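You operate a simulated robot arm through the tools that you are given. There is no shell and no other tool. Be economical: measure what you need, move in short steps, check, and stop when the job is done.

Carry out the task below with a simulated two-armed robot. There is one attempt and no reset: what you move stays moved.

TASK
On the top of the packing counter, fold the beige cloth in half.

It is judged by the outcome, as a careful person would: the job done as asked, and still so three seconds after it is handed in. It fails if anything else is knocked over, pushed out of place, dropped, spilled or broken. Flat cloth is picked up by pressing the open fingertips on it (5 to 10 N) and closing them slowly along it; thin cloth reads only 2 to 8 mm in the jaws.

THE ROBOT
Two 7-joint arms with two-finger parallel grippers on one trunk, on a base that drives. Base frame: it is fixed to the floor where the robot stands at the start and does not move with it; the origin is under the middle of the robot, x ahead of it, y to its left, z up; the surface under the hand at the start is at about z = 880. Units: mm, rad, N and s.
The left shoulder is at the start at [50, 209, 1196], the right one opposite. With the tool pointing down near the work surface each hand reaches from about 280 to 920 mm from the robot's upright axis, wherever it stands, measured 20 degrees to its own side. Places, roughly: top of the packing counter [700, -600, 900]. Payload 4.4 kg a hand.
The TCP of each hand is the grasp point between the finger pads, 23 mm short of the fingertips. In the tool frame z runs along the fingers and y along their closing line. The gripper opens to 94 mm. The fingers are 38 mm wide and 10 mm thick; the gripper's body (54 by 96 mm) begins 39 mm behind the TCP.
Orientation is that of the tool frame in the base frame, as a unit quaternion [x, y, z, w]. With the fingers straight down and closing along the base's y, the tool's x points along the base's -x, its y along +y and its z along -z.

THE INTERFACE
- The arms move only by the tool drive_tool. It takes "left_plan", "right_plan" or both (then of equal length, played together; a hand with none holds still); each is a list of rows, each a list of 7 numbers: the shift along the tool's x, y, z in units of 30 mm (1.0 is 30 mm), then the turn, a rotation vector about the tool's x, y, z in units of 8 degrees (1.0 is 8 degrees), then the closure, from 0 (fully open) to 1 (shut). In form: [[x, y, z, wx, wy, wz, claw], ...]. A call has 1 to 20 rows; each row shifts and turns the commanded pose from where the row before left it, along the tool's axes as they then stand. A call with a number of a shift or a turn outside -1 to 1 is refused whole. Each row takes 0.2 s and may step no farther than 50 mm and 0.15 rad from the row before; otherwise, or with a gripper value out of range, the whole call is refused. A pose out of reach is approached as far as the arm can. The call stops where the force on the tool passes 40 N (or 10 N more than at its start, if that is more) or the arm is blocked; 0.2 s more then pass. Each finger travels about 108 mm/s and halts on what it meets, pressing with about 43 N; the grip force reading is that of the motor and also rises with nothing between the fingers. The clock runs only during rows and for 0.2 s after the last one: add rows that do not move to give the fingers time. It gives the time, the measured TCP pose, the force on the tool (base axes), the opening and the grip force at its end, in the units of the frame above (readings bear some noise), with the torque about the TCP (base axes, N m) and any sound that the robot's microphone picked up.
- Cameras (640 x 400 px; columns grow to the right, rows downward): "scene" is now at [144, 23.5, 1356.4]; the picture's right is [0.30, -0.95, 0.00], its down [-0.65, -0.20, -0.73] and it looks along [0.70, 0.22, -0.68] (base axes); focal length 277 px, centre (320, 200). "left" rides on the left gripper at [87, -16, -74] in its tool frame; the picture's right is [0.18, 0.98, 0.00], its down [-0.58, 0.11, -0.81] and it looks along [-0.79, 0.15, 0.59] (tool axes); focal length 243 px, centre (320, 200). "right" rides on the right gripper at [86, 16, -74] in its tool frame; the picture's right is [-0.18, 0.98, 0.00], its down [-0.58, -0.11, -0.81] and it looks along [-0.79, -0.15, 0.59] (tool axes); focal length 243 px, centre (320, 200). There is no depth. A picture from a camera that has moved, and an enlarged one, comes with that camera's place and axes in the base frame and with its lens.
- grab_frame(camera): a new picture of that camera. The clock stands still meanwhile.
- move_column(by): slides the trunk up (or, below 0, down) by that many mm; the arms and the scene camera ride with it, the base frame stays. It gives what a move gives, with no picture.
- drive_base(legs): drives the robot by 1 to 6 legs, each [ahead, left, turn to the left] in mm, mm and rad, along the robot's own axes; the way and the turn of a leg run together, so that a leg with both is an arc; at most 1500 mm and 3.142 rad a leg. The arms and the cameras ride along, it lands a little off, and it stops where it bumps. It gives what a move gives.
- turn_head(pan, tilt): turns the head with the scene camera to pan (to the left, within 1.396 rad either way) and tilt (down, from -0.506 to 1.204), counted from straight ahead of the robot. It gives what a move gives.
- enlarge(camera, box): a new picture of the part [left, top, right, bottom] of that camera's present view, enlarged. The clock stands still meanwhile.
- close_job(): hands the job in; it is judged then, once.

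Work in short steps. Places have to be worked out from the pictures, the camera data and where the tool is seen: move nearer, look again, correct. Check each grasp and each placing, and mend what went wrong. You have 120 turns and 88 pictures in all, those below and enlarged ones among them. Open the grippers and draw the arms clear of the work before you hand the job in, unless the task says otherwise; then end with one line.

The tools are called after "Request:" as name(argument=value, ...) on one line, values as JSON. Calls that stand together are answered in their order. drive_tool: Moves the arms, as the interface text tells. Its arguments: {"type":"object","properties":{"left_plan":{"type":"array","items":{"type":"array","items":{"type":"number"}}},"right_plan":{"type":"array","items":{"type":"array","items":{"type":"number"}}}},"required":[]} The other tools are called the same way: move_column (by) slides the trunk up or down; drive_base (legs) drives the base; turn_head (pan, tilt) turns the head that bears the scene camera; grab_frame (camera) takes a picture; enlarge (camera, box) takes an enlarged picture of a part of a camera's view; close_job () hands the job in.

At the start:

```text
time: 0.0
left_ee_pos: [524.5, 367.4, 1023.5]
left_ee_rot: [0.0, 1.0, 0.0, -0.001]
left_wrist_force: [0.8, 0.1, 0.0]
left_moment: [0.02, 0.01, 0.01]
left_gripper_width: 94.3
left_finger_force: 0.1
right_ee_pos: [581.7, -97.1, 1092.4]
right_ee_rot: [-0.001, 1.0, 0.0, 0.0]
right_wrist_force: [-0.3, -0.1, 0.2]
right_moment: [-0.01, 0.01, 0.0]
right_gripper_width: 93.9
right_finger_force: 0.0
trunk travel left (down, up): [-275.0, 288.0]
robot x, y, heading: [1.6, 0.9, -0.001]
head pan, tilt: [0.304, 0.754]
```

scene: 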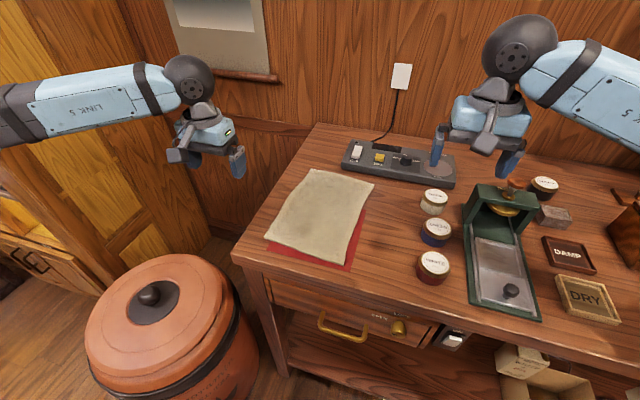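
right: 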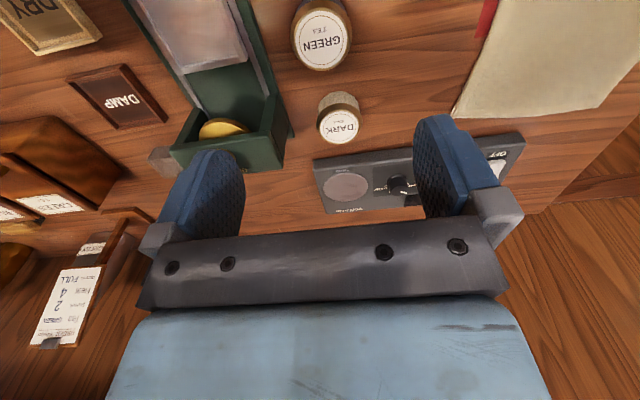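
left: 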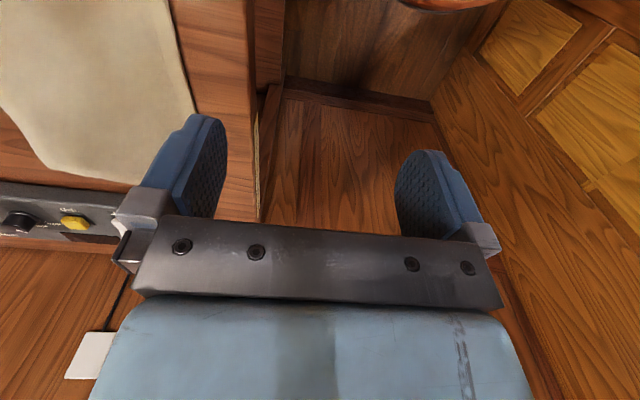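

The cloth seems to lie at about x 475–745, y 60–245, on top of something red. I'll look closer.

Request:
enlarge(camera="scene", box=[230, 140, 460, 284])

Request:
enlarge(camera="left", box=[0, 0, 320, 200])

```text
2.78 times, centred on (345, 212) of scene
camera zoom: at [144.0, 23.5, 1356.4], right [0.3, -0.95, 0.0], down [-0.65, -0.2, -0.73], along [0.7, 0.22, -0.68], focal length 769 px, centre (251, 167)
```

zoom: 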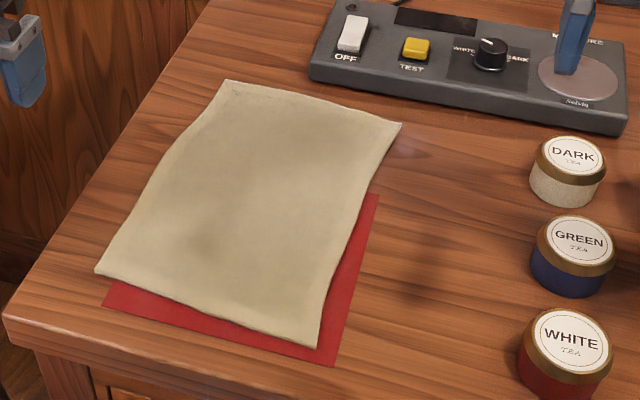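

```text
2.00 times, centred on (160, 100) of left
camera zoom: at [439.4, 350.1, 1099.5], right [-0.19, 0.98, 0.0], down [0.58, 0.11, 0.81], along [0.79, 0.15, -0.59], focal length 485 px, centre (640, 400)
```

zoom: 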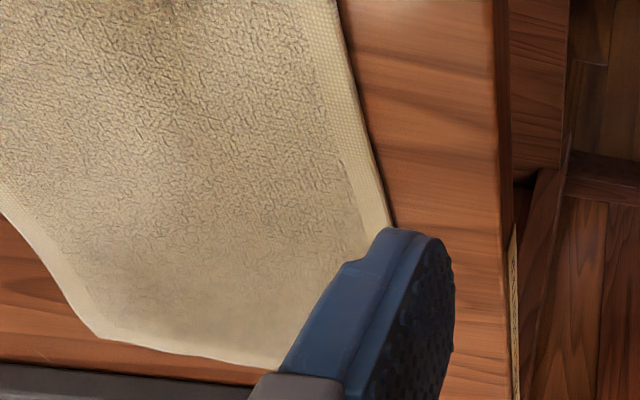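

The red sheet lies only under the near half, and the far edge (x≈745) rests on bare wood, so I'll pinch the two far corners and fold them toward the robot. First I'll bring both hands above those corners, fingers half closed, to look.

Request:
drive_tool(left_plan=[[-0.73, -0.55, 0.18, 0, 0, 0, 0.3], [-0.73, -0.55, 0.18, 0, 0, 0, 0.6], [-0.73, -0.55, 0.18, 0, 0, 0, 0.6], [-0.73, -0.55, 0.18, 0, 0, 0, 0.6], [-0.73, -0.55, 0.18, 0, 0, 0, 0.6], [-0.73, -0.55, 0.18, 0, 0, 0, 0.6], [-0.73, -0.55, 0.18, 0, 0, 0, 0.6], [-0.73, -0.55, 0.18, 0, 0, 0, 0.6]], right_plan=[[-0.49, 0.66, 0.47, 0, 0, 0, 0.3], [-0.49, 0.66, 0.47, 0, 0, 0, 0.6], [-0.49, 0.66, 0.47, 0, 0, 0, 0.6], [-0.49, 0.66, 0.47, 0, 0, 0, 0.6], [-0.49, 0.66, 0.47, 0, 0, 0, 0.6], [-0.49, 0.66, 0.47, 0, 0, 0, 0.6], [-0.49, 0.66, 0.47, 0, 0, 0, 0.6], [-0.49, 0.66, 0.47, 0, 0, 0, 0.6]])

Request:
grab_frame(camera="left")

Request:
grab_frame(camera="right")

Request:
grab_frame(camera="scene")

```text
time: 1.8
left_ee_pos: [700.7, 234.9, 978.0]
left_ee_rot: [-0.002, 1.0, 0.0, -0.001]
left_wrist_force: [-0.3, 0.2, 1.1]
left_moment: [-0.02, 0.01, 0.03]
left_gripper_width: 37.4
left_finger_force: 0.1
right_ee_pos: [701.3, 61.0, 977.4]
right_ee_rot: [0.0, 1.0, 0.0, -0.001]
right_wrist_force: [0.5, -0.1, 0.3]
right_moment: [0.0, 0.02, 0.0]
right_gripper_width: 37.3
right_finger_force: 0.0
trunk travel left (down, up): [-275.0, 288.0]
robot x, y, heading: [-0.9, 3.0, -0.001]
head pan, tilt: [0.304, 0.754]
```

```text
82 pictures are left
camera left: at [615.8, 218.1, 1053.2], right [-0.19, 0.98, 0.0], down [0.58, 0.11, 0.81], along [0.79, 0.15, -0.59], focal length 243 px, centre (320, 200)
```

left: 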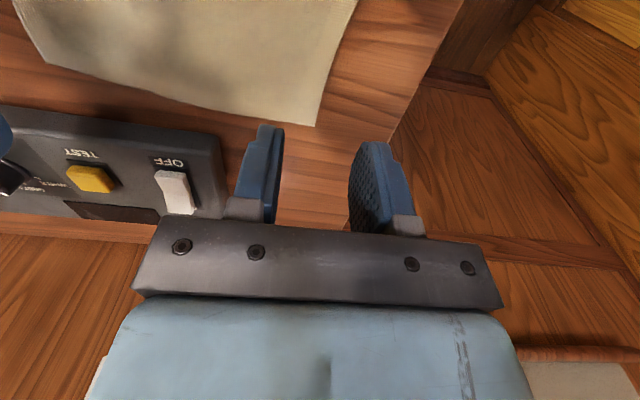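

```text
81 pictures are left
camera right: at [614.7, 74.9, 1053.7], right [0.18, 0.98, 0.0], down [0.58, -0.11, 0.81], along [0.79, -0.15, -0.59], focal length 243 px, centre (320, 200)
```

right: 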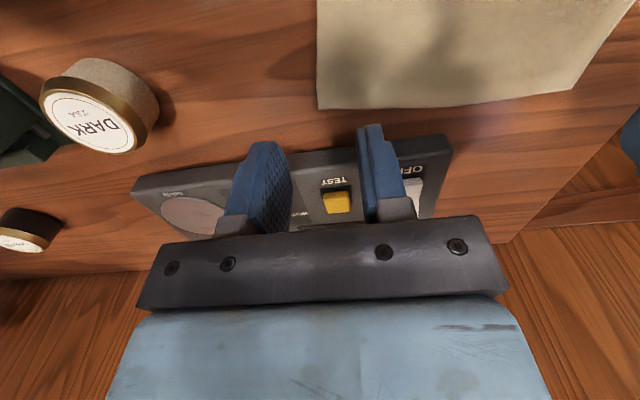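

```text
80 pictures are left
camera scene: at [145.0, 23.7, 1356.2], right [0.3, -0.95, 0.0], down [-0.65, -0.2, -0.73], along [0.69, 0.22, -0.69], focal length 277 px, centre (320, 200)
```

scene: 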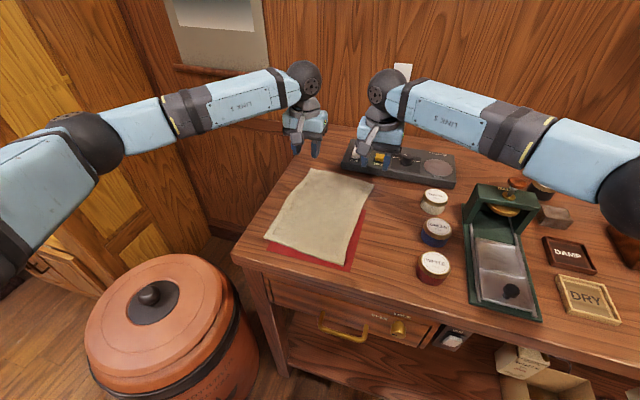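

The far corners are at about (744, 238) and (725, 54). I'll bring the hands over the points just inside those corners, down to about 10 mm above the cloth.

Request:
drive_tool(left_plan=[[-0.42, -0.45, 0, 0, 0, 0, 0.6], [-0.42, -0.45, 0, 0, 0, 0, 0.6], [0, 0, 0.8, 0, 0, 0, 0.6], [0, 0, 0.8, 0, 0, 0, 0.6], [0, 0, 0.5, 0, 0, 0, 0.6]], right_plan=[[-0.15, 0.38, 0, 0, 0, 0, 0.6], [-0.15, 0.38, 0, 0, 0, 0, 0.6], [0, 0, 0.8, 0, 0, 0, 0.6], [0, 0, 0.8, 0, 0, 0, 0.6], [0, 0, 0.5, 0, 0, 0, 0.6]])

Request:
grab_frame(camera="left")

Request:
grab_frame(camera="right")

Request:
enlarge(camera="scene", box=[230, 120, 460, 264])

```text
time: 3.0
left_ee_pos: [725.3, 207.5, 917.4]
left_ee_rot: [0.0, 1.0, 0.0, 0.0]
left_wrist_force: [-0.1, 0.3, -0.3]
left_moment: [0.01, -0.02, 0.02]
left_gripper_width: 37.5
left_finger_force: 0.0
right_ee_pos: [708.9, 84.3, 916.9]
right_ee_rot: [0.001, 1.0, 0.0, 0.001]
right_wrist_force: [0.1, 0.2, 0.7]
right_moment: [-0.02, 0.02, -0.01]
right_gripper_width: 37.5
right_finger_force: 0.1
trunk travel left (down, up): [-275.0, 288.0]
robot x, y, heading: [1.0, -2.5, -0.003]
head pan, tilt: [0.304, 0.754]
```

```text
79 pictures are left
camera left: at [638.8, 191.4, 993.0], right [-0.18, 0.98, 0.0], down [0.58, 0.11, 0.81], along [0.79, 0.15, -0.59], focal length 243 px, centre (320, 200)
```

left: 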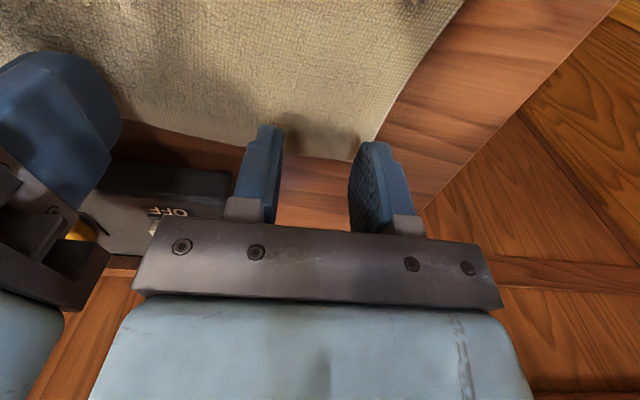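

```text
78 pictures are left
camera right: at [623.1, 99.2, 991.1], right [0.18, 0.98, 0.0], down [0.58, -0.11, 0.81], along [0.79, -0.15, -0.59], focal length 243 px, centre (320, 200)
```

right: 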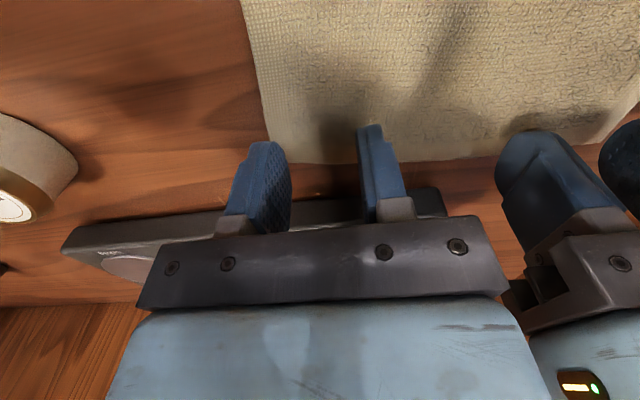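

```text
2.78 times, centred on (345, 192) of scene
camera zoom: at [144.4, 23.7, 1356.3], right [0.3, -0.95, 0.0], down [-0.65, -0.2, -0.73], along [0.69, 0.22, -0.69], focal length 769 px, centre (251, 222)
```

zoom: 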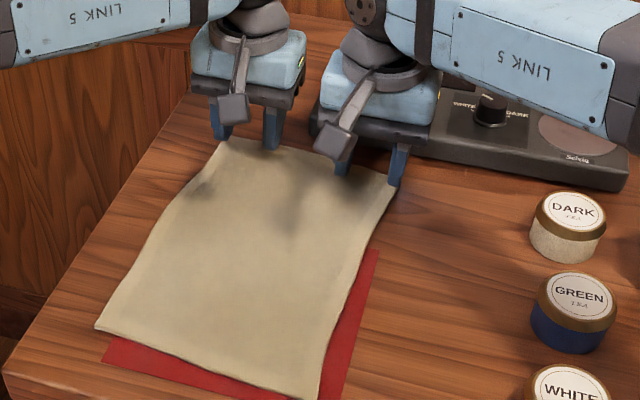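

Both pairs of fingertips are over the cloth with the corners just outside. I'll descend slowly until light contact.

Request:
drive_tool(left_plan=[[0.1, -0.1, 0.15, 0, 0, 0, 0.6], [0, 0, 0.15, 0, 0, 0, 0.6], [0, 0, 0.07, 0, 0, 0, 0.6], [0, 0, 0, 0, 0, 0, 0.6]], right_plan=[[0, 0, 0.15, 0, 0, 0, 0.6], [0, 0, 0.15, 0, 0, 0, 0.6], [0, 0, 0.07, 0, 0, 0, 0.6], [0, 0, 0, 0, 0, 0, 0.6]])

```text
time: 4.0
left_ee_pos: [723.2, 203.9, 907.3]
left_ee_rot: [-0.002, 1.0, 0.0, 0.001]
left_wrist_force: [-0.3, 0.2, 1.0]
left_moment: [0.01, 0.03, 0.02]
left_gripper_width: 37.7
left_finger_force: 0.0
right_ee_pos: [708.4, 84.3, 906.8]
right_ee_rot: [0.0, 1.0, 0.0, 0.002]
right_wrist_force: [0.9, 0.6, 7.7]
right_moment: [0.1, -0.04, 0.01]
right_gripper_width: 37.8
right_finger_force: 0.0
trunk travel left (down, up): [-275.0, 288.0]
robot x, y, heading: [-0.1, -0.3, -0.005]
head pan, tilt: [0.304, 0.754]
```

The right hand is in contact at 7.7 N and the left is not yet there. I'll lower the left by small amounts.

Request:
drive_tool(left_plan=[[0, 0, 0.03, 0, 0, 0, 0.6], [0, 0, 0, 0, 0, 0, 0.6]])

```text
time: 4.6
left_ee_pos: [723.4, 204.0, 907.3]
left_ee_rot: [-0.001, 1.0, -0.001, 0.001]
left_wrist_force: [0.7, 0.4, 2.5]
left_moment: [0.03, -0.03, 0.03]
left_gripper_width: 37.5
left_finger_force: 0.1
right_ee_pos: [709.5, 84.4, 906.6]
right_ee_rot: [0.0, 1.0, 0.0, 0.001]
right_wrist_force: [2.9, 1.9, 9.7]
right_moment: [0.13, -0.03, -0.02]
right_gripper_width: 37.8
right_finger_force: 0.2
trunk travel left (down, up): [-275.0, 288.0]
robot x, y, heading: [-1.4, 0.1, -0.003]
head pan, tilt: [0.304, 0.754]
```

The left hand reads 2.5 N and needs a bit more.

Request:
drive_tool(left_plan=[[0, 0, 0.05, 0, 0, 0, 0.6], [0, 0, 0, 0, 0, 0, 0.6]])

```text
time: 5.2
left_ee_pos: [722.2, 203.7, 907.3]
left_ee_rot: [0.0, 1.0, 0.0, 0.001]
left_wrist_force: [0.9, -1.7, 9.3]
left_moment: [-0.03, -0.02, -0.03]
left_gripper_width: 37.5
left_finger_force: 0.0
right_ee_pos: [707.8, 83.0, 906.0]
right_ee_rot: [0.0, 1.0, 0.0, 0.001]
right_wrist_force: [2.4, 1.8, 7.3]
right_moment: [0.14, -0.05, -0.01]
right_gripper_width: 38.0
right_finger_force: 0.0
trunk travel left (down, up): [-275.0, 288.0]
robot x, y, heading: [-0.4, -2.6, -0.003]
head pan, tilt: [0.304, 0.754]
```

Both hands press at 7–9 N, so I'll close them slowly.

Request:
drive_tool(left_plan=[[0, 0, 0, 0, 0, 0, 0.64], [0, 0, 0, 0, 0, 0, 0.68], [0, 0, 0, 0, 0, 0, 0.72], [0, 0, 0, 0, 0, 0, 0.76], [0, 0, 0, 0, 0, 0, 0.8], [0, 0, 0, 0, 0, 0, 0.84], [0, 0, 0, 0, 0, 0, 0.88], [0, 0, 0, 0, 0, 0, 0.92], [0, 0, 0, 0, 0, 0, 0.96], [0, 0, 0, 0, 0, 0, 1], [0, 0, 0, 0, 0, 0, 1], [0, 0, 0, 0, 0, 0, 1]], right_plan=[[0, 0, 0, 0, 0, 0, 0.64], [0, 0, 0, 0, 0, 0, 0.68], [0, 0, 0, 0, 0, 0, 0.72], [0, 0, 0, 0, 0, 0, 0.76], [0, 0, 0, 0, 0, 0, 0.8], [0, 0, 0, 0, 0, 0, 0.84], [0, 0, 0, 0, 0, 0, 0.88], [0, 0, 0, 0, 0, 0, 0.92], [0, 0, 0, 0, 0, 0, 0.96], [0, 0, 0, 0, 0, 0, 1], [0, 0, 0, 0, 0, 0, 1], [0, 0, 0, 0, 0, 0, 1]])

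Request:
grab_frame(camera="left")

Request:
grab_frame(camera="right")

```text
time: 7.8
left_ee_pos: [721.6, 202.9, 905.9]
left_ee_rot: [0.0, 1.0, -0.001, 0.001]
left_wrist_force: [-1.1, -22.9, 10.1]
left_moment: [-0.5, 0.04, 0.19]
left_gripper_width: 4.0
left_finger_force: 42.7
right_ee_pos: [706.8, 85.2, 906.4]
right_ee_rot: [-0.001, 1.0, 0.0, 0.001]
right_wrist_force: [0.8, 22.6, 5.4]
right_moment: [0.61, -0.02, -0.02]
right_gripper_width: 3.7
right_finger_force: 42.5
trunk travel left (down, up): [-275.0, 288.0]
robot x, y, heading: [-1.3, -0.8, -0.001]
head pan, tilt: [0.304, 0.754]
```

```text
76 pictures are left
camera left: at [635.5, 187.5, 981.4], right [-0.18, 0.98, 0.0], down [0.58, 0.11, 0.81], along [0.79, 0.15, -0.59], focal length 243 px, centre (320, 200)
```

left: 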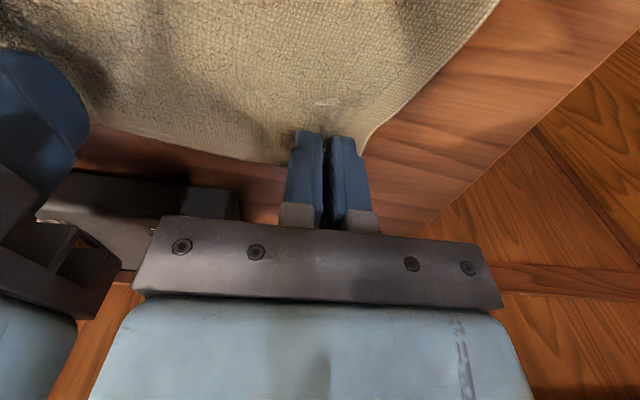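

```text
75 pictures are left
camera right: at [620.7, 98.9, 981.5], right [0.18, 0.98, 0.0], down [0.58, -0.11, 0.81], along [0.79, -0.15, -0.59], focal length 243 px, centre (320, 200)
```

right: 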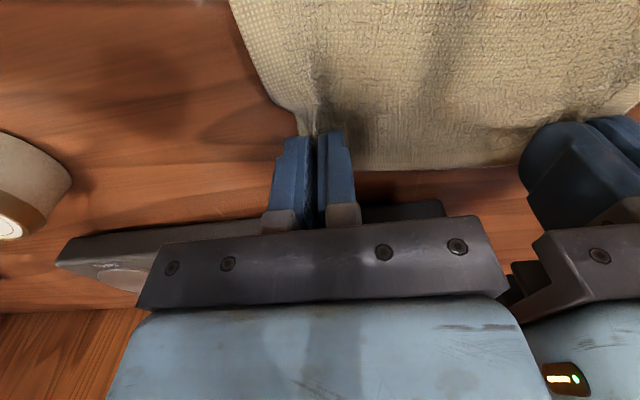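

Both hands hold cloth (about 4 mm), but it is taut between them. I'll bring the hands a bit closer together, lift 30 mm and check.

Request:
drive_tool(left_plan=[[0, -0.1, -0.1, 0, 0, 0, 1], [0, -0.1, -0.2, 0, 0, 0, 1], [0.05, -0.05, -0.3, 0, 0, 0, 1], [0.1, 0, -0.4, 0, 0, 0, 1]], right_plan=[[0, 0.1, -0.1, 0, 0, 0, 1], [0, 0.1, -0.2, 0, 0, 0, 1], [0.05, 0.05, -0.3, 0, 0, 0, 1], [0.1, 0, -0.4, 0, 0, 0, 1]])

Request:
enlarge(camera="scene", box=[230, 120, 460, 264])

```text
time: 8.8
left_ee_pos: [717.7, 197.8, 934.0]
left_ee_rot: [-0.001, 1.0, 0.0, 0.001]
left_wrist_force: [-0.1, 0.2, 1.3]
left_moment: [0.02, -0.01, 0.01]
left_gripper_width: 3.9
left_finger_force: 43.3
right_ee_pos: [703.6, 89.8, 935.0]
right_ee_rot: [0.001, 1.0, -0.001, 0.0]
right_wrist_force: [0.4, -0.2, 0.0]
right_moment: [-0.03, -0.01, -0.01]
right_gripper_width: 3.4
right_finger_force: 43.0
trunk travel left (down, up): [-275.0, 288.0]
robot x, y, heading: [-0.9, 2.4, 0.0]
head pan, tilt: [0.304, 0.754]
```

```text
2.78 times, centred on (345, 192) of scene
camera zoom: at [143.5, 23.4, 1356.4], right [0.3, -0.95, 0.0], down [-0.65, -0.2, -0.73], along [0.7, 0.22, -0.68], focal length 769 px, centre (251, 222)
```

zoom: 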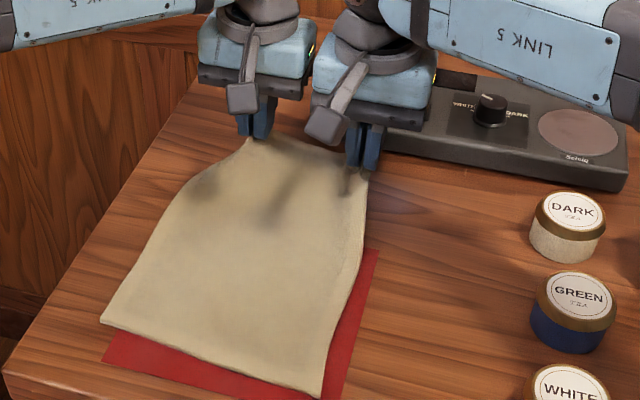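

The grip works, but with this finger orientation the pinched patch could not be flipped over: the wrist camera would hit the counter. A better grip is jaws closing along x at the far edge with the cameras facing outward. I'll lay the edge back down, release and rise.

Request:
drive_tool(left_plan=[[-0.1, 0, 0.4, 0, 0, 0, 1], [-0.05, 0.1, 0.25, 0, 0, 0, 1], [0, 0.1, 0.2, 0, 0, 0, 1], [0, 0, 0.03, 0, 0, 0, 0.9], [0, 0, 0, 0, 0, 0, 0.8], [0, 0, 0, 0, 0, 0, 0.7], [0, 0, 0, 0, 0, 0, 0.6], [0, 0, -0.3, 0, 0, 0, 0.6], [0, 0, -0.8, 0, 0, 0, 0.6], [0, 0, -1, 0, 0, 0, 0.6], [0, 0.4, -1, 0, 0, 0, 0.6]], right_plan=[[-0.1, 0, 0.4, 0, 0, 0, 1], [-0.05, -0.1, 0.25, 0, 0, 0, 1], [0, -0.1, 0.2, 0, 0, 0, 1], [0, 0, 0.03, 0, 0, 0, 0.9], [0, 0, 0, 0, 0, 0, 0.8], [0, 0, 0, 0, 0, 0, 0.7], [0, 0, 0, 0, 0, 0, 0.6], [0, 0, -0.3, 0, 0, 0, 0.6], [0, 0, -0.8, 0, 0, 0, 0.6], [0, 0, -1, 0, 0, 0, 0.6], [0, -0.4, -1, 0, 0, 0, 0.6]])

```text
time: 11.2
left_ee_pos: [722.1, 215.6, 1000.1]
left_ee_rot: [-0.001, 1.0, 0.0, 0.0]
left_wrist_force: [-0.4, 0.1, -0.3]
left_moment: [-0.02, -0.04, 0.02]
left_gripper_width: 37.6
left_finger_force: 0.1
right_ee_pos: [706.7, 71.6, 1001.9]
right_ee_rot: [0.0, 1.0, -0.001, 0.001]
right_wrist_force: [0.1, 0.2, -0.8]
right_moment: [-0.04, -0.03, 0.02]
right_gripper_width: 37.6
right_finger_force: 0.0
trunk travel left (down, up): [-275.0, 288.0]
robot x, y, heading: [-0.3, -1.9, -0.0]
head pan, tilt: [0.304, 0.754]
```

Released. Now I'll spread the hands and yaw each 90° so the cameras face outward and the jaws close along x.

Request:
drive_tool(left_plan=[[0, 0.7, -0.5, 0, 0, 0, 0.6], [0, 0.6, -0.5, 0, 0, 0, 0.6], [0, 0, 0, 0, 0, 0.94, 0.6], [0, 0, 0, 0, 0, 0.94, 0.6], [0, 0, 0, 0, 0, 0.94, 0.6], [0, 0, 0, 0, 0, 0.94, 0.6], [0, 0, 0, 0, 0, 0.94, 0.6], [0, 0, 0, 0, 0, 0.94, 0.6], [0, 0, 0, 0, 0, 0.94, 0.6], [0, 0, 0, 0, 0, 0.94, 0.6], [0, 0, 0, 0, 0, 0.94, 0.6], [0, 0, 0, 0, 0, 0.94, 0.6], [0, 0, 0, 0, 0, 0.94, 0.6], [0, 0, 0, 0, 0, 0.91, 0.6]], right_plan=[[0, -0.7, -0.5, 0, 0, 0, 0.6], [0, -0.6, -0.5, 0, 0, 0, 0.6], [0, 0, 0, 0, 0, -0.94, 0.6], [0, 0, 0, 0, 0, -0.94, 0.6], [0, 0, 0, 0, 0, -0.94, 0.6], [0, 0, 0, 0, 0, -0.94, 0.6], [0, 0, 0, 0, 0, -0.94, 0.6], [0, 0, 0, 0, 0, -0.94, 0.6], [0, 0, 0, 0, 0, -0.94, 0.6], [0, 0, 0, 0, 0, -0.94, 0.6], [0, 0, 0, 0, 0, -0.94, 0.6], [0, 0, 0, 0, 0, -0.94, 0.6], [0, 0, 0, 0, 0, -0.94, 0.6], [0, 0, 0, 0, 0, -0.91, 0.6]])

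Request:
grab_frame(camera="left")

Request:
grab_frame(camera="right")

Request:
grab_frame(camera="scene")

```text
time: 14.2
left_ee_pos: [723.8, 255.6, 1030.8]
left_ee_rot: [0.29, 0.957, 0.0, 0.0]
left_wrist_force: [0.1, -0.4, 0.0]
left_moment: [0.0, 0.0, -0.02]
left_gripper_width: 37.6
left_finger_force: 0.0
left hand out of reach, approached as far as the arm can: row 7, 8, 9, 10, 11, 12, 13, 14
right_ee_pos: [708.6, 35.1, 1031.6]
right_ee_rot: [-0.414, 0.91, -0.001, 0.001]
right_wrist_force: [0.1, -0.3, 0.5]
right_moment: [-0.04, 0.0, -0.03]
right_gripper_width: 37.7
right_finger_force: 0.1
right hand out of reach, approached as far as the arm can: row 9, 10, 11, 12, 13, 14
trunk travel left (down, up): [-275.0, 288.0]
robot x, y, heading: [-1.5, -2.4, -0.001]
head pan, tilt: [0.304, 0.754]
```

```text
73 pictures are left
camera left: at [642.7, 289.1, 1106.4], right [0.39, 0.92, 0.0], down [0.54, -0.23, 0.81], along [0.74, -0.32, -0.59], focal length 243 px, centre (320, 200)
```

left: 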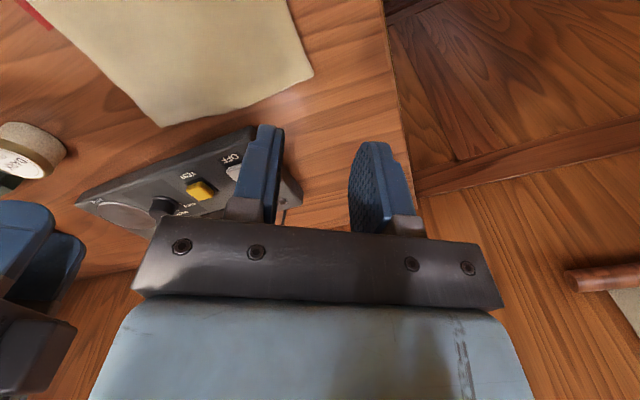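

```text
72 pictures are left
camera right: at [639.9, -21.9, 1106.1], right [-0.62, 0.79, 0.0], down [0.46, 0.37, 0.81], along [0.63, 0.5, -0.59], focal length 243 px, centre (320, 200)
```

right: 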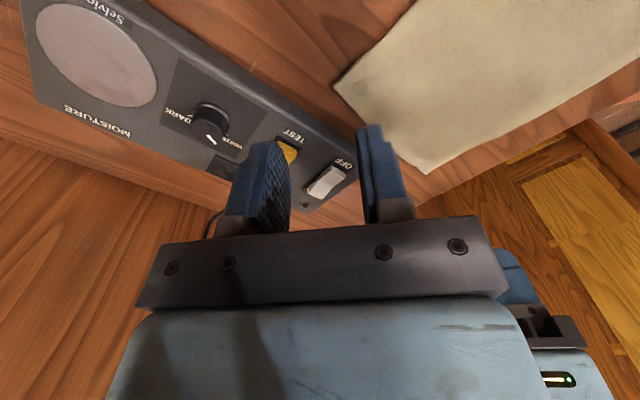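

```text
71 pictures are left
camera scene: at [144.0, 23.5, 1356.4], right [0.3, -0.95, 0.0], down [-0.65, -0.2, -0.73], along [0.7, 0.22, -0.68], focal length 277 px, centre (320, 200)
```

scene: 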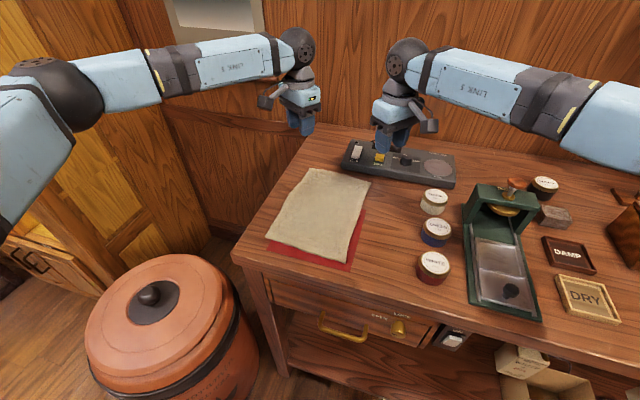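

The yaw stopped at about 34° (left) and 49° (right), which suits a diagonal pinch of the corner tips. I'll make a small test turn to see whether the commanded pose follows the measured one.

Request:
drive_tool(left_plan=[[0, 0, 0, 0, 0, -0.25, 0.6]], right_plan=[[0, 0, 0, 0, 0, 0.6, 0.6]])

```text
time: 14.6
left_ee_pos: [723.5, 254.6, 1031.4]
left_ee_rot: [0.274, 0.962, 0.0, 0.0]
left_wrist_force: [0.1, 0.6, -0.8]
left_moment: [0.06, -0.01, 0.01]
left_gripper_width: 37.6
left_finger_force: 0.0
right_ee_pos: [708.8, 35.9, 1031.7]
right_ee_rot: [-0.375, 0.927, -0.001, 0.0]
right_wrist_force: [0.0, -0.6, 0.1]
right_moment: [0.0, -0.01, -0.02]
right_gripper_width: 37.8
right_finger_force: 0.0
trunk travel left (down, up): [-275.0, 288.0]
robot x, y, heading: [-0.8, 3.8, 0.0]
head pan, tilt: [0.304, 0.754]
```

The commanded pose follows the measured one. I'll move over the corner tips and descend to z≈929 for a look.

Request:
drive_tool(left_plan=[[-0.38, -0.19, 0, 0, 0, 0, 0.6], [-0.37, -0.18, 0, 0, 0, 0, 0.6], [0, 0, 0.85, 0, 0, 0, 0.6], [0, 0, 0.85, 0, 0, 0, 0.6], [0, 0, 0.85, 0, 0, 0, 0.6], [0, 0, 0.85, 0, 0, 0, 0.6]], right_plan=[[-0.51, 0.23, 0, 0, 0, 0, 0.6], [-0.51, 0.22, 0, 0, 0, 0, 0.6], [0, 0, 0.85, 0, 0, 0, 0.6], [0, 0, 0.85, 0, 0, 0, 0.6], [0, 0, 0.85, 0, 0, 0, 0.6], [0, 0, 0.85, 0, 0, 0, 0.6]])

Request:
grab_frame(camera="left")

Request:
grab_frame(camera="right")

```text
time: 16.0
left_ee_pos: [736.8, 232.5, 929.5]
left_ee_rot: [0.274, 0.962, 0.0, 0.0]
left_wrist_force: [0.6, -0.1, -0.3]
left_moment: [0.01, 0.03, 0.01]
left_gripper_width: 37.5
left_finger_force: 0.2
right_ee_pos: [721.2, 68.7, 929.9]
right_ee_rot: [-0.376, 0.927, 0.0, -0.001]
right_wrist_force: [-0.6, 0.1, 0.0]
right_moment: [0.01, 0.0, 0.0]
right_gripper_width: 37.6
right_finger_force: 0.1
trunk travel left (down, up): [-275.0, 288.0]
robot x, y, heading: [-0.4, 2.2, -0.002]
head pan, tilt: [0.304, 0.754]
```

```text
70 pictures are left
camera left: at [655.2, 264.6, 1005.0], right [0.36, 0.93, 0.0], down [0.55, -0.21, 0.81], along [0.75, -0.29, -0.59], focal length 243 px, centre (320, 200)
```

left: 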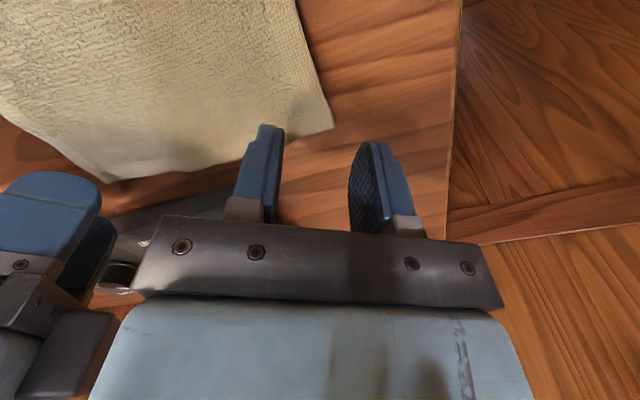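

```text
69 pictures are left
camera right: at [648.6, 18.0, 1004.7], right [-0.55, 0.83, 0.0], down [0.49, 0.33, 0.81], along [0.67, 0.44, -0.59], focal length 243 px, centre (320, 200)
```

right: 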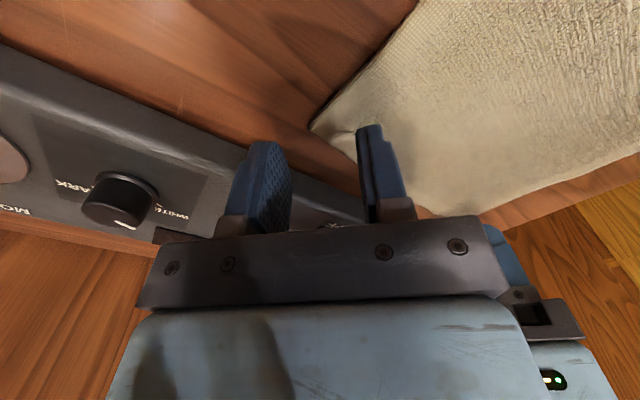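

The geometry matches: each corner sits about 9 mm outward of the jaw centre. I'll descend to contact.

Request:
drive_tool(left_plan=[[0, 0, 0.3, 0, 0, 0, 0.6], [0, 0, 0.3, 0, 0, 0, 0.6], [0, 0, 0.12, 0, 0, 0, 0.6], [0, 0, 0.06, 0, 0, 0, 0.6], [0, 0, 0, 0, 0, 0, 0.6]], right_plan=[[0, 0, 0.3, 0, 0, 0, 0.6], [0, 0, 0.3, 0, 0, 0, 0.6], [0, 0, 0.12, 0, 0, 0, 0.6], [0, 0, 0.06, 0, 0, 0, 0.6], [0, 0, 0, 0, 0, 0, 0.6]])

```text
time: 17.2
left_ee_pos: [736.0, 233.1, 906.5]
left_ee_rot: [0.273, 0.962, -0.001, 0.001]
left_wrist_force: [0.8, -0.3, 4.4]
left_moment: [-0.06, 0.0, 0.0]
left_gripper_width: 37.3
left_finger_force: 0.1
right_ee_pos: [720.3, 66.0, 906.0]
right_ee_rot: [-0.375, 0.927, 0.0, 0.001]
right_wrist_force: [1.4, 0.8, 3.8]
right_moment: [0.09, 0.01, -0.04]
right_gripper_width: 37.5
right_finger_force: 0.1
trunk travel left (down, up): [-275.0, 288.0]
robot x, y, heading: [-2.1, -2.0, -0.002]
head pan, tilt: [0.304, 0.754]
```

Light contact, about 4 N each. I'll press a touch more and close slowly.

Request:
drive_tool(left_plan=[[0, 0, 0.03, 0, 0, 0, 0.6], [0, 0, 0, 0, 0, 0, 0.64], [0, 0, 0, 0, 0, 0, 0.68], [0, 0, 0, 0, 0, 0, 0.72], [0, 0, 0, 0, 0, 0, 0.76], [0, 0, 0, 0, 0, 0, 0.8], [0, 0, 0, 0, 0, 0, 0.84], [0, 0, 0, 0, 0, 0, 0.88], [0, 0, 0, 0, 0, 0, 0.92], [0, 0, 0, 0, 0, 0, 0.96], [0, 0, 0, 0, 0, 0, 1], [0, 0, 0, 0, 0, 0, 1], [0, 0, 0, 0, 0, 0, 1]], right_plan=[[0, 0, 0.03, 0, 0, 0, 0.6], [0, 0, 0, 0, 0, 0, 0.64], [0, 0, 0, 0, 0, 0, 0.68], [0, 0, 0, 0, 0, 0, 0.72], [0, 0, 0, 0, 0, 0, 0.76], [0, 0, 0, 0, 0, 0, 0.8], [0, 0, 0, 0, 0, 0, 0.84], [0, 0, 0, 0, 0, 0, 0.88], [0, 0, 0, 0, 0, 0, 0.92], [0, 0, 0, 0, 0, 0, 0.96], [0, 0, 0, 0, 0, 0, 1], [0, 0, 0, 0, 0, 0, 1], [0, 0, 0, 0, 0, 0, 1]])

Request:
grab_frame(camera="left")

Request:
grab_frame(camera="right")

```text
time: 20.0
left_ee_pos: [735.9, 233.1, 907.0]
left_ee_rot: [0.273, 0.962, 0.0, 0.001]
left_wrist_force: [-2.2, -6.4, 7.7]
left_moment: [-0.16, 0.11, 0.03]
left_gripper_width: 2.4
left_finger_force: 42.7
right_ee_pos: [719.7, 65.2, 906.0]
right_ee_rot: [-0.375, 0.927, 0.0, 0.0]
right_wrist_force: [-0.4, 4.3, 4.0]
right_moment: [0.19, 0.0, 0.01]
right_gripper_width: 2.2
right_finger_force: 42.6
trunk travel left (down, up): [-275.0, 288.0]
robot x, y, heading: [0.7, -0.5, 0.001]
head pan, tilt: [0.304, 0.754]
```

```text
68 pictures are left
camera left: at [653.7, 263.9, 981.3], right [0.36, 0.93, 0.0], down [0.55, -0.21, 0.81], along [0.75, -0.29, -0.59], focal length 243 px, centre (320, 200)
```

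left: 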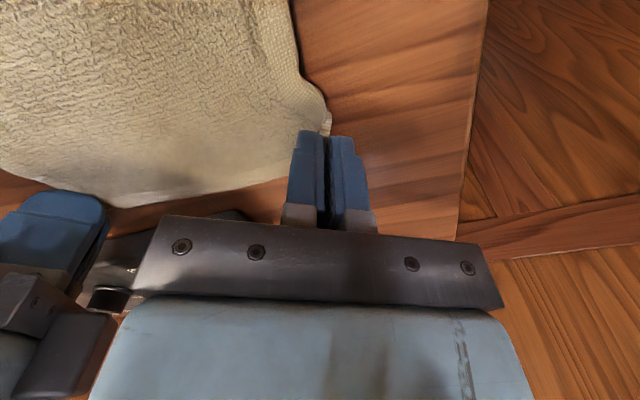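

```text
67 pictures are left
camera right: at [646.8, 14.7, 980.9], right [-0.55, 0.83, 0.0], down [0.49, 0.33, 0.81], along [0.67, 0.45, -0.59], focal length 243 px, centre (320, 200)
```

right: 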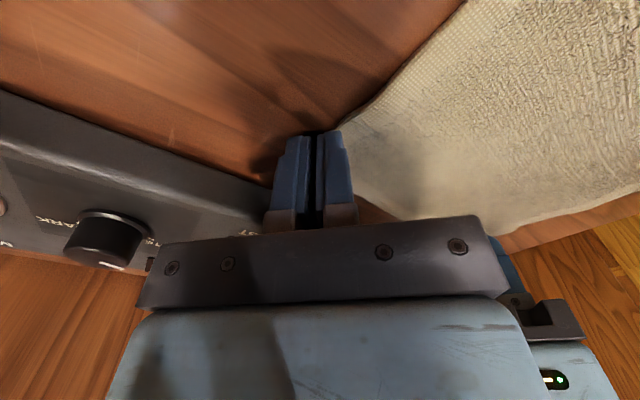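

The readings (2.4 and 2.2 mm) look like a single layer in each jaw with the corner up between the pads. I'll lift 25 mm and check.

Request:
drive_tool(left_plan=[[0, -0.08, -0.2, 0, 0, 0, 1], [0, -0.05, -0.3, 0, 0, 0, 1], [0, 0, -0.35, 0, 0, 0, 1]], right_plan=[[0, 0.08, -0.2, 0, 0, 0, 1], [0, 0.05, -0.3, 0, 0, 0, 1], [0, 0, -0.35, 0, 0, 0, 1]])

Request:
enlarge(camera="scene", box=[230, 120, 460, 264])

```text
time: 20.8
left_ee_pos: [734.0, 230.4, 930.2]
left_ee_rot: [0.273, 0.962, 0.0, 0.0]
left_wrist_force: [0.5, -0.5, 0.0]
left_moment: [-0.04, 0.01, -0.03]
left_gripper_width: 2.5
left_finger_force: 42.7
right_ee_pos: [718.2, 67.0, 930.4]
right_ee_rot: [-0.374, 0.927, 0.0, 0.0]
right_wrist_force: [0.0, -0.1, 0.0]
right_moment: [0.0, -0.02, 0.02]
right_gripper_width: 2.0
right_finger_force: 42.8
trunk travel left (down, up): [-275.0, 288.0]
robot x, y, heading: [-2.5, -0.7, 0.004]
head pan, tilt: [0.304, 0.754]
```

```text
2.78 times, centred on (345, 192) of scene
camera zoom: at [143.9, 23.5, 1356.3], right [0.3, -0.95, 0.0], down [-0.65, -0.2, -0.73], along [0.7, 0.22, -0.68], focal length 769 px, centre (251, 222)
```

zoom: 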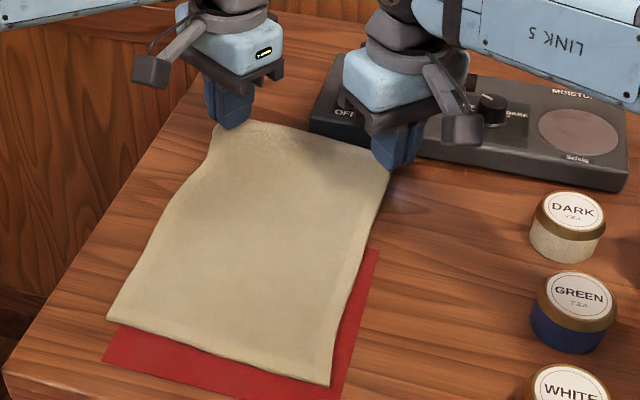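

Both corners are held and the edge lifts cleanly. Now the first half of the fold: arc up and back toward the robot, tilting the hands as they go.

Request:
drive_tool(left_plan=[[0.243, -0.12, -0.633, -0.184, -0.298, 0, 1], [0.333, -0.176, -0.583, -0.184, -0.298, 0, 1], [0.373, -0.2, -0.607, -0.184, -0.298, 0, 1], [0.46, -0.254, -0.51, -0.184, -0.298, 0, 1], [0.437, -0.239, -0.397, -0.184, -0.298, 0, 1], [0.463, -0.257, -0.363, -0.184, -0.298, 0, 1], [0.497, -0.277, -0.3, -0.184, -0.298, 0, 1], [0.517, -0.29, -0.23, -0.184, -0.298, 0, 1]], right_plan=[[0.182, 0.199, -0.633, 0.243, -0.252, 0, 1], [0.258, 0.274, -0.583, 0.243, -0.252, 0, 1], [0.292, 0.305, -0.607, 0.243, -0.252, 0, 1], [0.368, 0.379, -0.51, 0.243, -0.252, 0, 1], [0.345, 0.359, -0.397, 0.243, -0.252, 0, 1], [0.368, 0.38, -0.363, 0.243, -0.252, 0, 1], [0.398, 0.409, -0.3, 0.243, -0.252, 0, 1], [0.415, 0.425, -0.23, 0.243, -0.252, 0, 1]])

Request:
enlarge(camera="scene", box=[200, 100, 460, 263])

```text
time: 22.6
left_ee_pos: [607.2, 235.3, 1016.0]
left_ee_rot: [0.267, 0.944, 0.054, 0.187]
left_wrist_force: [-0.4, -0.8, 0.4]
left_moment: [-0.05, 0.03, -0.03]
left_gripper_width: 2.3
left_finger_force: 42.8
right_ee_pos: [591.4, 72.9, 1017.1]
right_ee_rot: [-0.368, 0.909, -0.074, 0.181]
right_wrist_force: [0.7, 0.1, 0.2]
right_moment: [0.07, 0.03, -0.03]
right_gripper_width: 2.0
right_finger_force: 43.3
trunk travel left (down, up): [-275.0, 288.0]
robot x, y, heading: [-2.2, -1.9, 0.001]
head pan, tilt: [0.304, 0.754]
```

```text
2.45 times, centred on (330, 182) of scene
camera zoom: at [143.1, 24.0, 1356.5], right [0.3, -0.95, 0.0], down [-0.65, -0.21, -0.73], along [0.7, 0.22, -0.68], focal length 679 px, centre (296, 245)
```

zoom: 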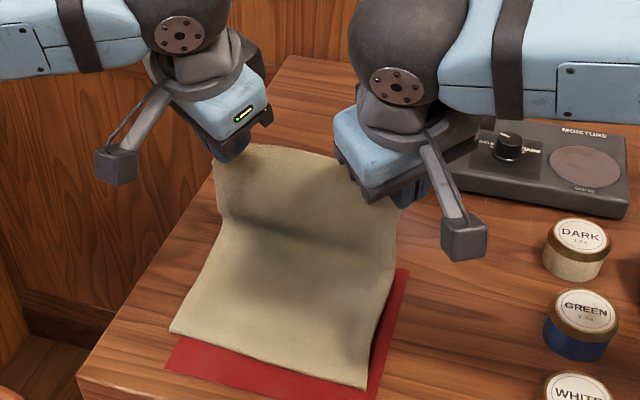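

The fold goes well and the hands tilt as planned. Now the second half of the arc, down to about 20 mm above the near edge.

Request:
drive_tool(left_plan=[[0.527, -0.295, -0.197, -0.184, -0.298, 0, 1], [0.555, -0.313, -0.137, -0.184, -0.298, 0, 1], [0.564, -0.318, -0.06, -0.184, -0.298, 0, 1], [0.564, -0.318, -0.017, -0.184, -0.298, 0, 1], [0.64, -0.366, 0.053, -0.184, -0.298, 0, 1], [0.637, -0.364, 0.193, -0.184, -0.298, 0, 1], [0.626, -0.357, 0.257, -0.184, -0.298, 0, 1], [0.453, -0.25, 0.287, -0.184, -0.298, 0, 1]], right_plan=[[0.422, 0.431, -0.197, 0.243, -0.252, 0, 1], [0.446, 0.454, -0.137, 0.243, -0.252, 0, 1], [0.453, 0.461, -0.06, 0.243, -0.252, 0, 1], [0.453, 0.461, -0.017, 0.243, -0.252, 0, 1], [0.518, 0.524, 0.053, 0.243, -0.252, 0, 1], [0.516, 0.522, 0.193, 0.243, -0.252, 0, 1], [0.506, 0.512, 0.257, 0.243, -0.252, 0, 1], [0.36, 0.371, 0.287, 0.243, -0.252, 0, 1]])

Request:
enlarge(camera="scene", box=[200, 130, 460, 293])

Request:
grab_frame(camera="left")

Request:
grab_frame(camera="right")

```text
time: 24.4
left_ee_pos: [485.2, 241.2, 926.9]
left_ee_rot: [0.253, 0.89, 0.104, 0.366]
left_wrist_force: [0.3, -1.0, -0.4]
left_moment: [-0.07, 0.04, -0.03]
left_gripper_width: 2.1
left_finger_force: 43.0
right_ee_pos: [471.5, 76.4, 924.7]
right_ee_rot: [-0.347, 0.856, -0.142, 0.355]
right_wrist_force: [-0.2, 0.9, 0.3]
right_moment: [0.03, 0.02, 0.03]
right_gripper_width: 2.1
right_finger_force: 42.5
trunk travel left (down, up): [-275.0, 288.0]
robot x, y, heading: [-0.1, 3.0, 0.0]
head pan, tilt: [0.304, 0.754]
```

```text
2.45 times, centred on (330, 212) of scene
camera zoom: at [144.0, 24.1, 1356.4], right [0.3, -0.95, 0.0], down [-0.65, -0.21, -0.73], along [0.7, 0.22, -0.69], focal length 679 px, centre (296, 172)
```

zoom: 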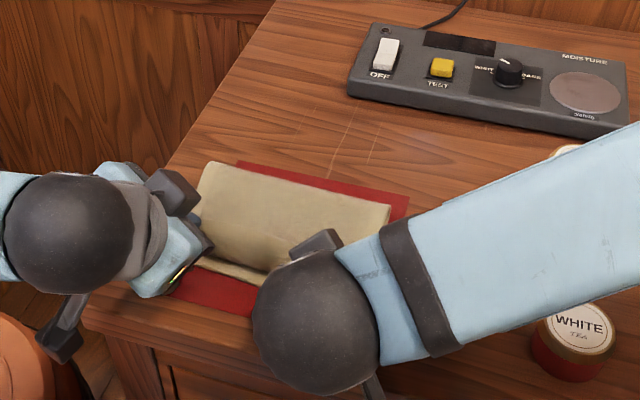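

```text
63 pictures are left
camera left: at [375.8, 272.4, 921.6], right [0.26, 0.93, 0.25], down [-0.18, -0.21, 0.96], along [0.95, -0.29, 0.11], focal length 243 px, centre (320, 200)
```

left: 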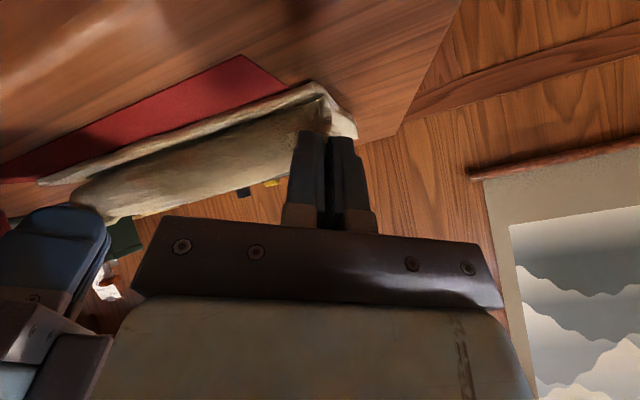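

```text
62 pictures are left
camera right: at [366.6, 25.6, 926.3], right [-0.39, 0.83, -0.39], down [-0.22, 0.32, 0.92], along [0.89, 0.45, 0.06], focal length 243 px, centre (320, 200)
```

right: 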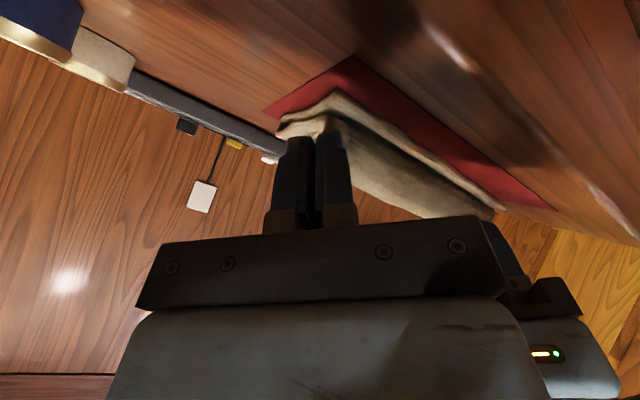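

The corners hang about 20 mm above the near corners and align well. I'll lower them almost onto the bottom layer.

Request:
drive_tool(left_plan=[[0.127, -0.078, 0.119, 0, 0, 0, 1], [0.127, -0.078, 0.119, 0, 0, 0, 1], [0.127, -0.078, 0.119, 0, 0, 0, 1]], right_plan=[[0.107, 0.103, 0.119, 0, 0, 0, 1], [0.107, 0.103, 0.119, 0, 0, 0, 1], [0.107, 0.103, 0.119, 0, 0, 0, 1]])

Request:
grab_frame(camera="left")

Request:
grab_frame(camera="right")

```text
time: 25.2
left_ee_pos: [484.1, 240.9, 912.5]
left_ee_rot: [0.252, 0.888, 0.105, 0.37]
left_wrist_force: [4.7, 3.1, 25.8]
left_moment: [0.09, -0.16, 0.01]
left_gripper_width: 2.1
left_finger_force: 42.5
right_ee_pos: [467.7, 77.0, 912.5]
right_ee_rot: [-0.347, 0.856, -0.142, 0.356]
right_wrist_force: [0.1, 0.9, 5.2]
right_moment: [0.05, 0.03, 0.02]
right_gripper_width: 1.8
right_finger_force: 43.2
trunk travel left (down, up): [-275.0, 288.0]
robot x, y, heading: [-1.6, 1.4, 0.0]
head pan, tilt: [0.304, 0.754]
```

```text
61 pictures are left
camera left: at [374.0, 272.6, 907.6], right [0.25, 0.93, 0.26], down [-0.18, -0.21, 0.96], along [0.95, -0.29, 0.12], focal length 243 px, centre (320, 200)
```

left: 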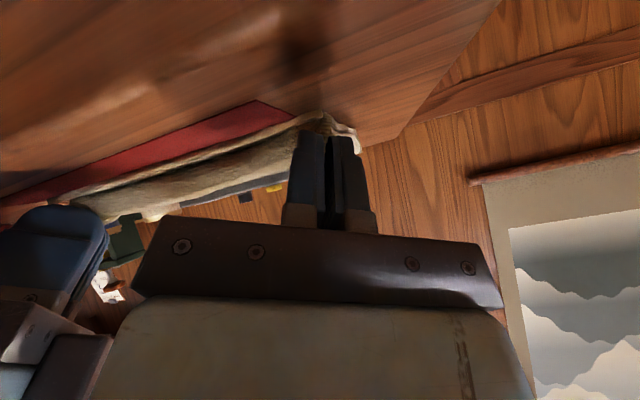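

```text
60 pictures are left
camera right: at [363.7, 26.7, 911.8], right [-0.39, 0.84, -0.39], down [-0.22, 0.32, 0.92], along [0.89, 0.45, 0.06], focal length 243 px, centre (320, 200)
```

right: 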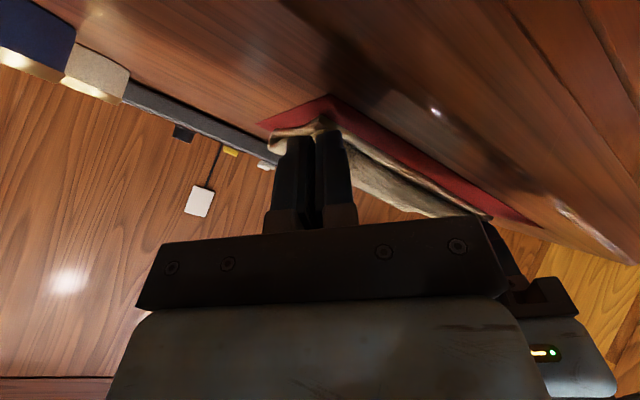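

Both are in contact (left a bit hard at 26 N). I'll ease the left up 2 mm, then open slowly.

Request:
drive_tool(left_plan=[[-0.04, 0.025, -0.047, 0, 0, 0, 1], [0, 0, 0, 0, 0, 0, 0.95], [0, 0, 0, 0, 0, 0, 0.9], [0, 0, 0, 0, 0, 0, 0.85], [0, 0, 0, 0, 0, 0, 0.8], [0, 0, 0, 0, 0, 0, 0.8]], right_plan=[[0, 0, 0, 0, 0, 0, 1], [0, 0, 0, 0, 0, 0, 0.95], [0, 0, 0, 0, 0, 0, 0.9], [0, 0, 0, 0, 0, 0, 0.85], [0, 0, 0, 0, 0, 0, 0.8], [0, 0, 0, 0, 0, 0, 0.8]])

Request:
grab_frame(camera="left")

Request:
grab_frame(camera="right")

```text
time: 26.6
left_ee_pos: [483.8, 241.1, 912.8]
left_ee_rot: [0.251, 0.889, 0.106, 0.368]
left_wrist_force: [2.0, 16.2, 18.8]
left_moment: [0.42, -0.07, 0.01]
left_gripper_width: 9.6
left_finger_force: 0.0
right_ee_pos: [467.6, 77.7, 911.0]
right_ee_rot: [-0.346, 0.856, -0.142, 0.356]
right_wrist_force: [10.8, -13.6, 32.8]
right_moment: [-0.56, -0.43, 0.02]
right_gripper_width: 5.0
right_finger_force: 0.0
trunk travel left (down, up): [-275.0, 288.0]
robot x, y, heading: [0.5, -5.9, 0.0]
head pan, tilt: [0.304, 0.754]
```

```text
59 pictures are left
camera left: at [373.0, 273.2, 908.0], right [0.25, 0.93, 0.26], down [-0.18, -0.21, 0.96], along [0.95, -0.29, 0.11], focal length 243 px, centre (320, 200)
```

left: 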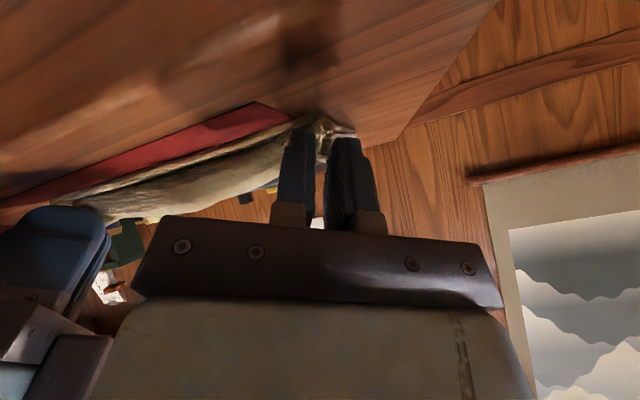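

```text
58 pictures are left
camera right: at [363.9, 26.2, 912.0], right [-0.39, 0.84, -0.39], down [-0.22, 0.32, 0.92], along [0.89, 0.44, 0.06], focal length 243 px, centre (320, 200)
```

right: 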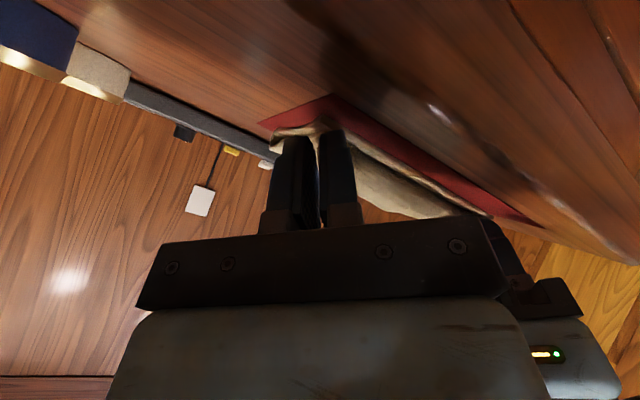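

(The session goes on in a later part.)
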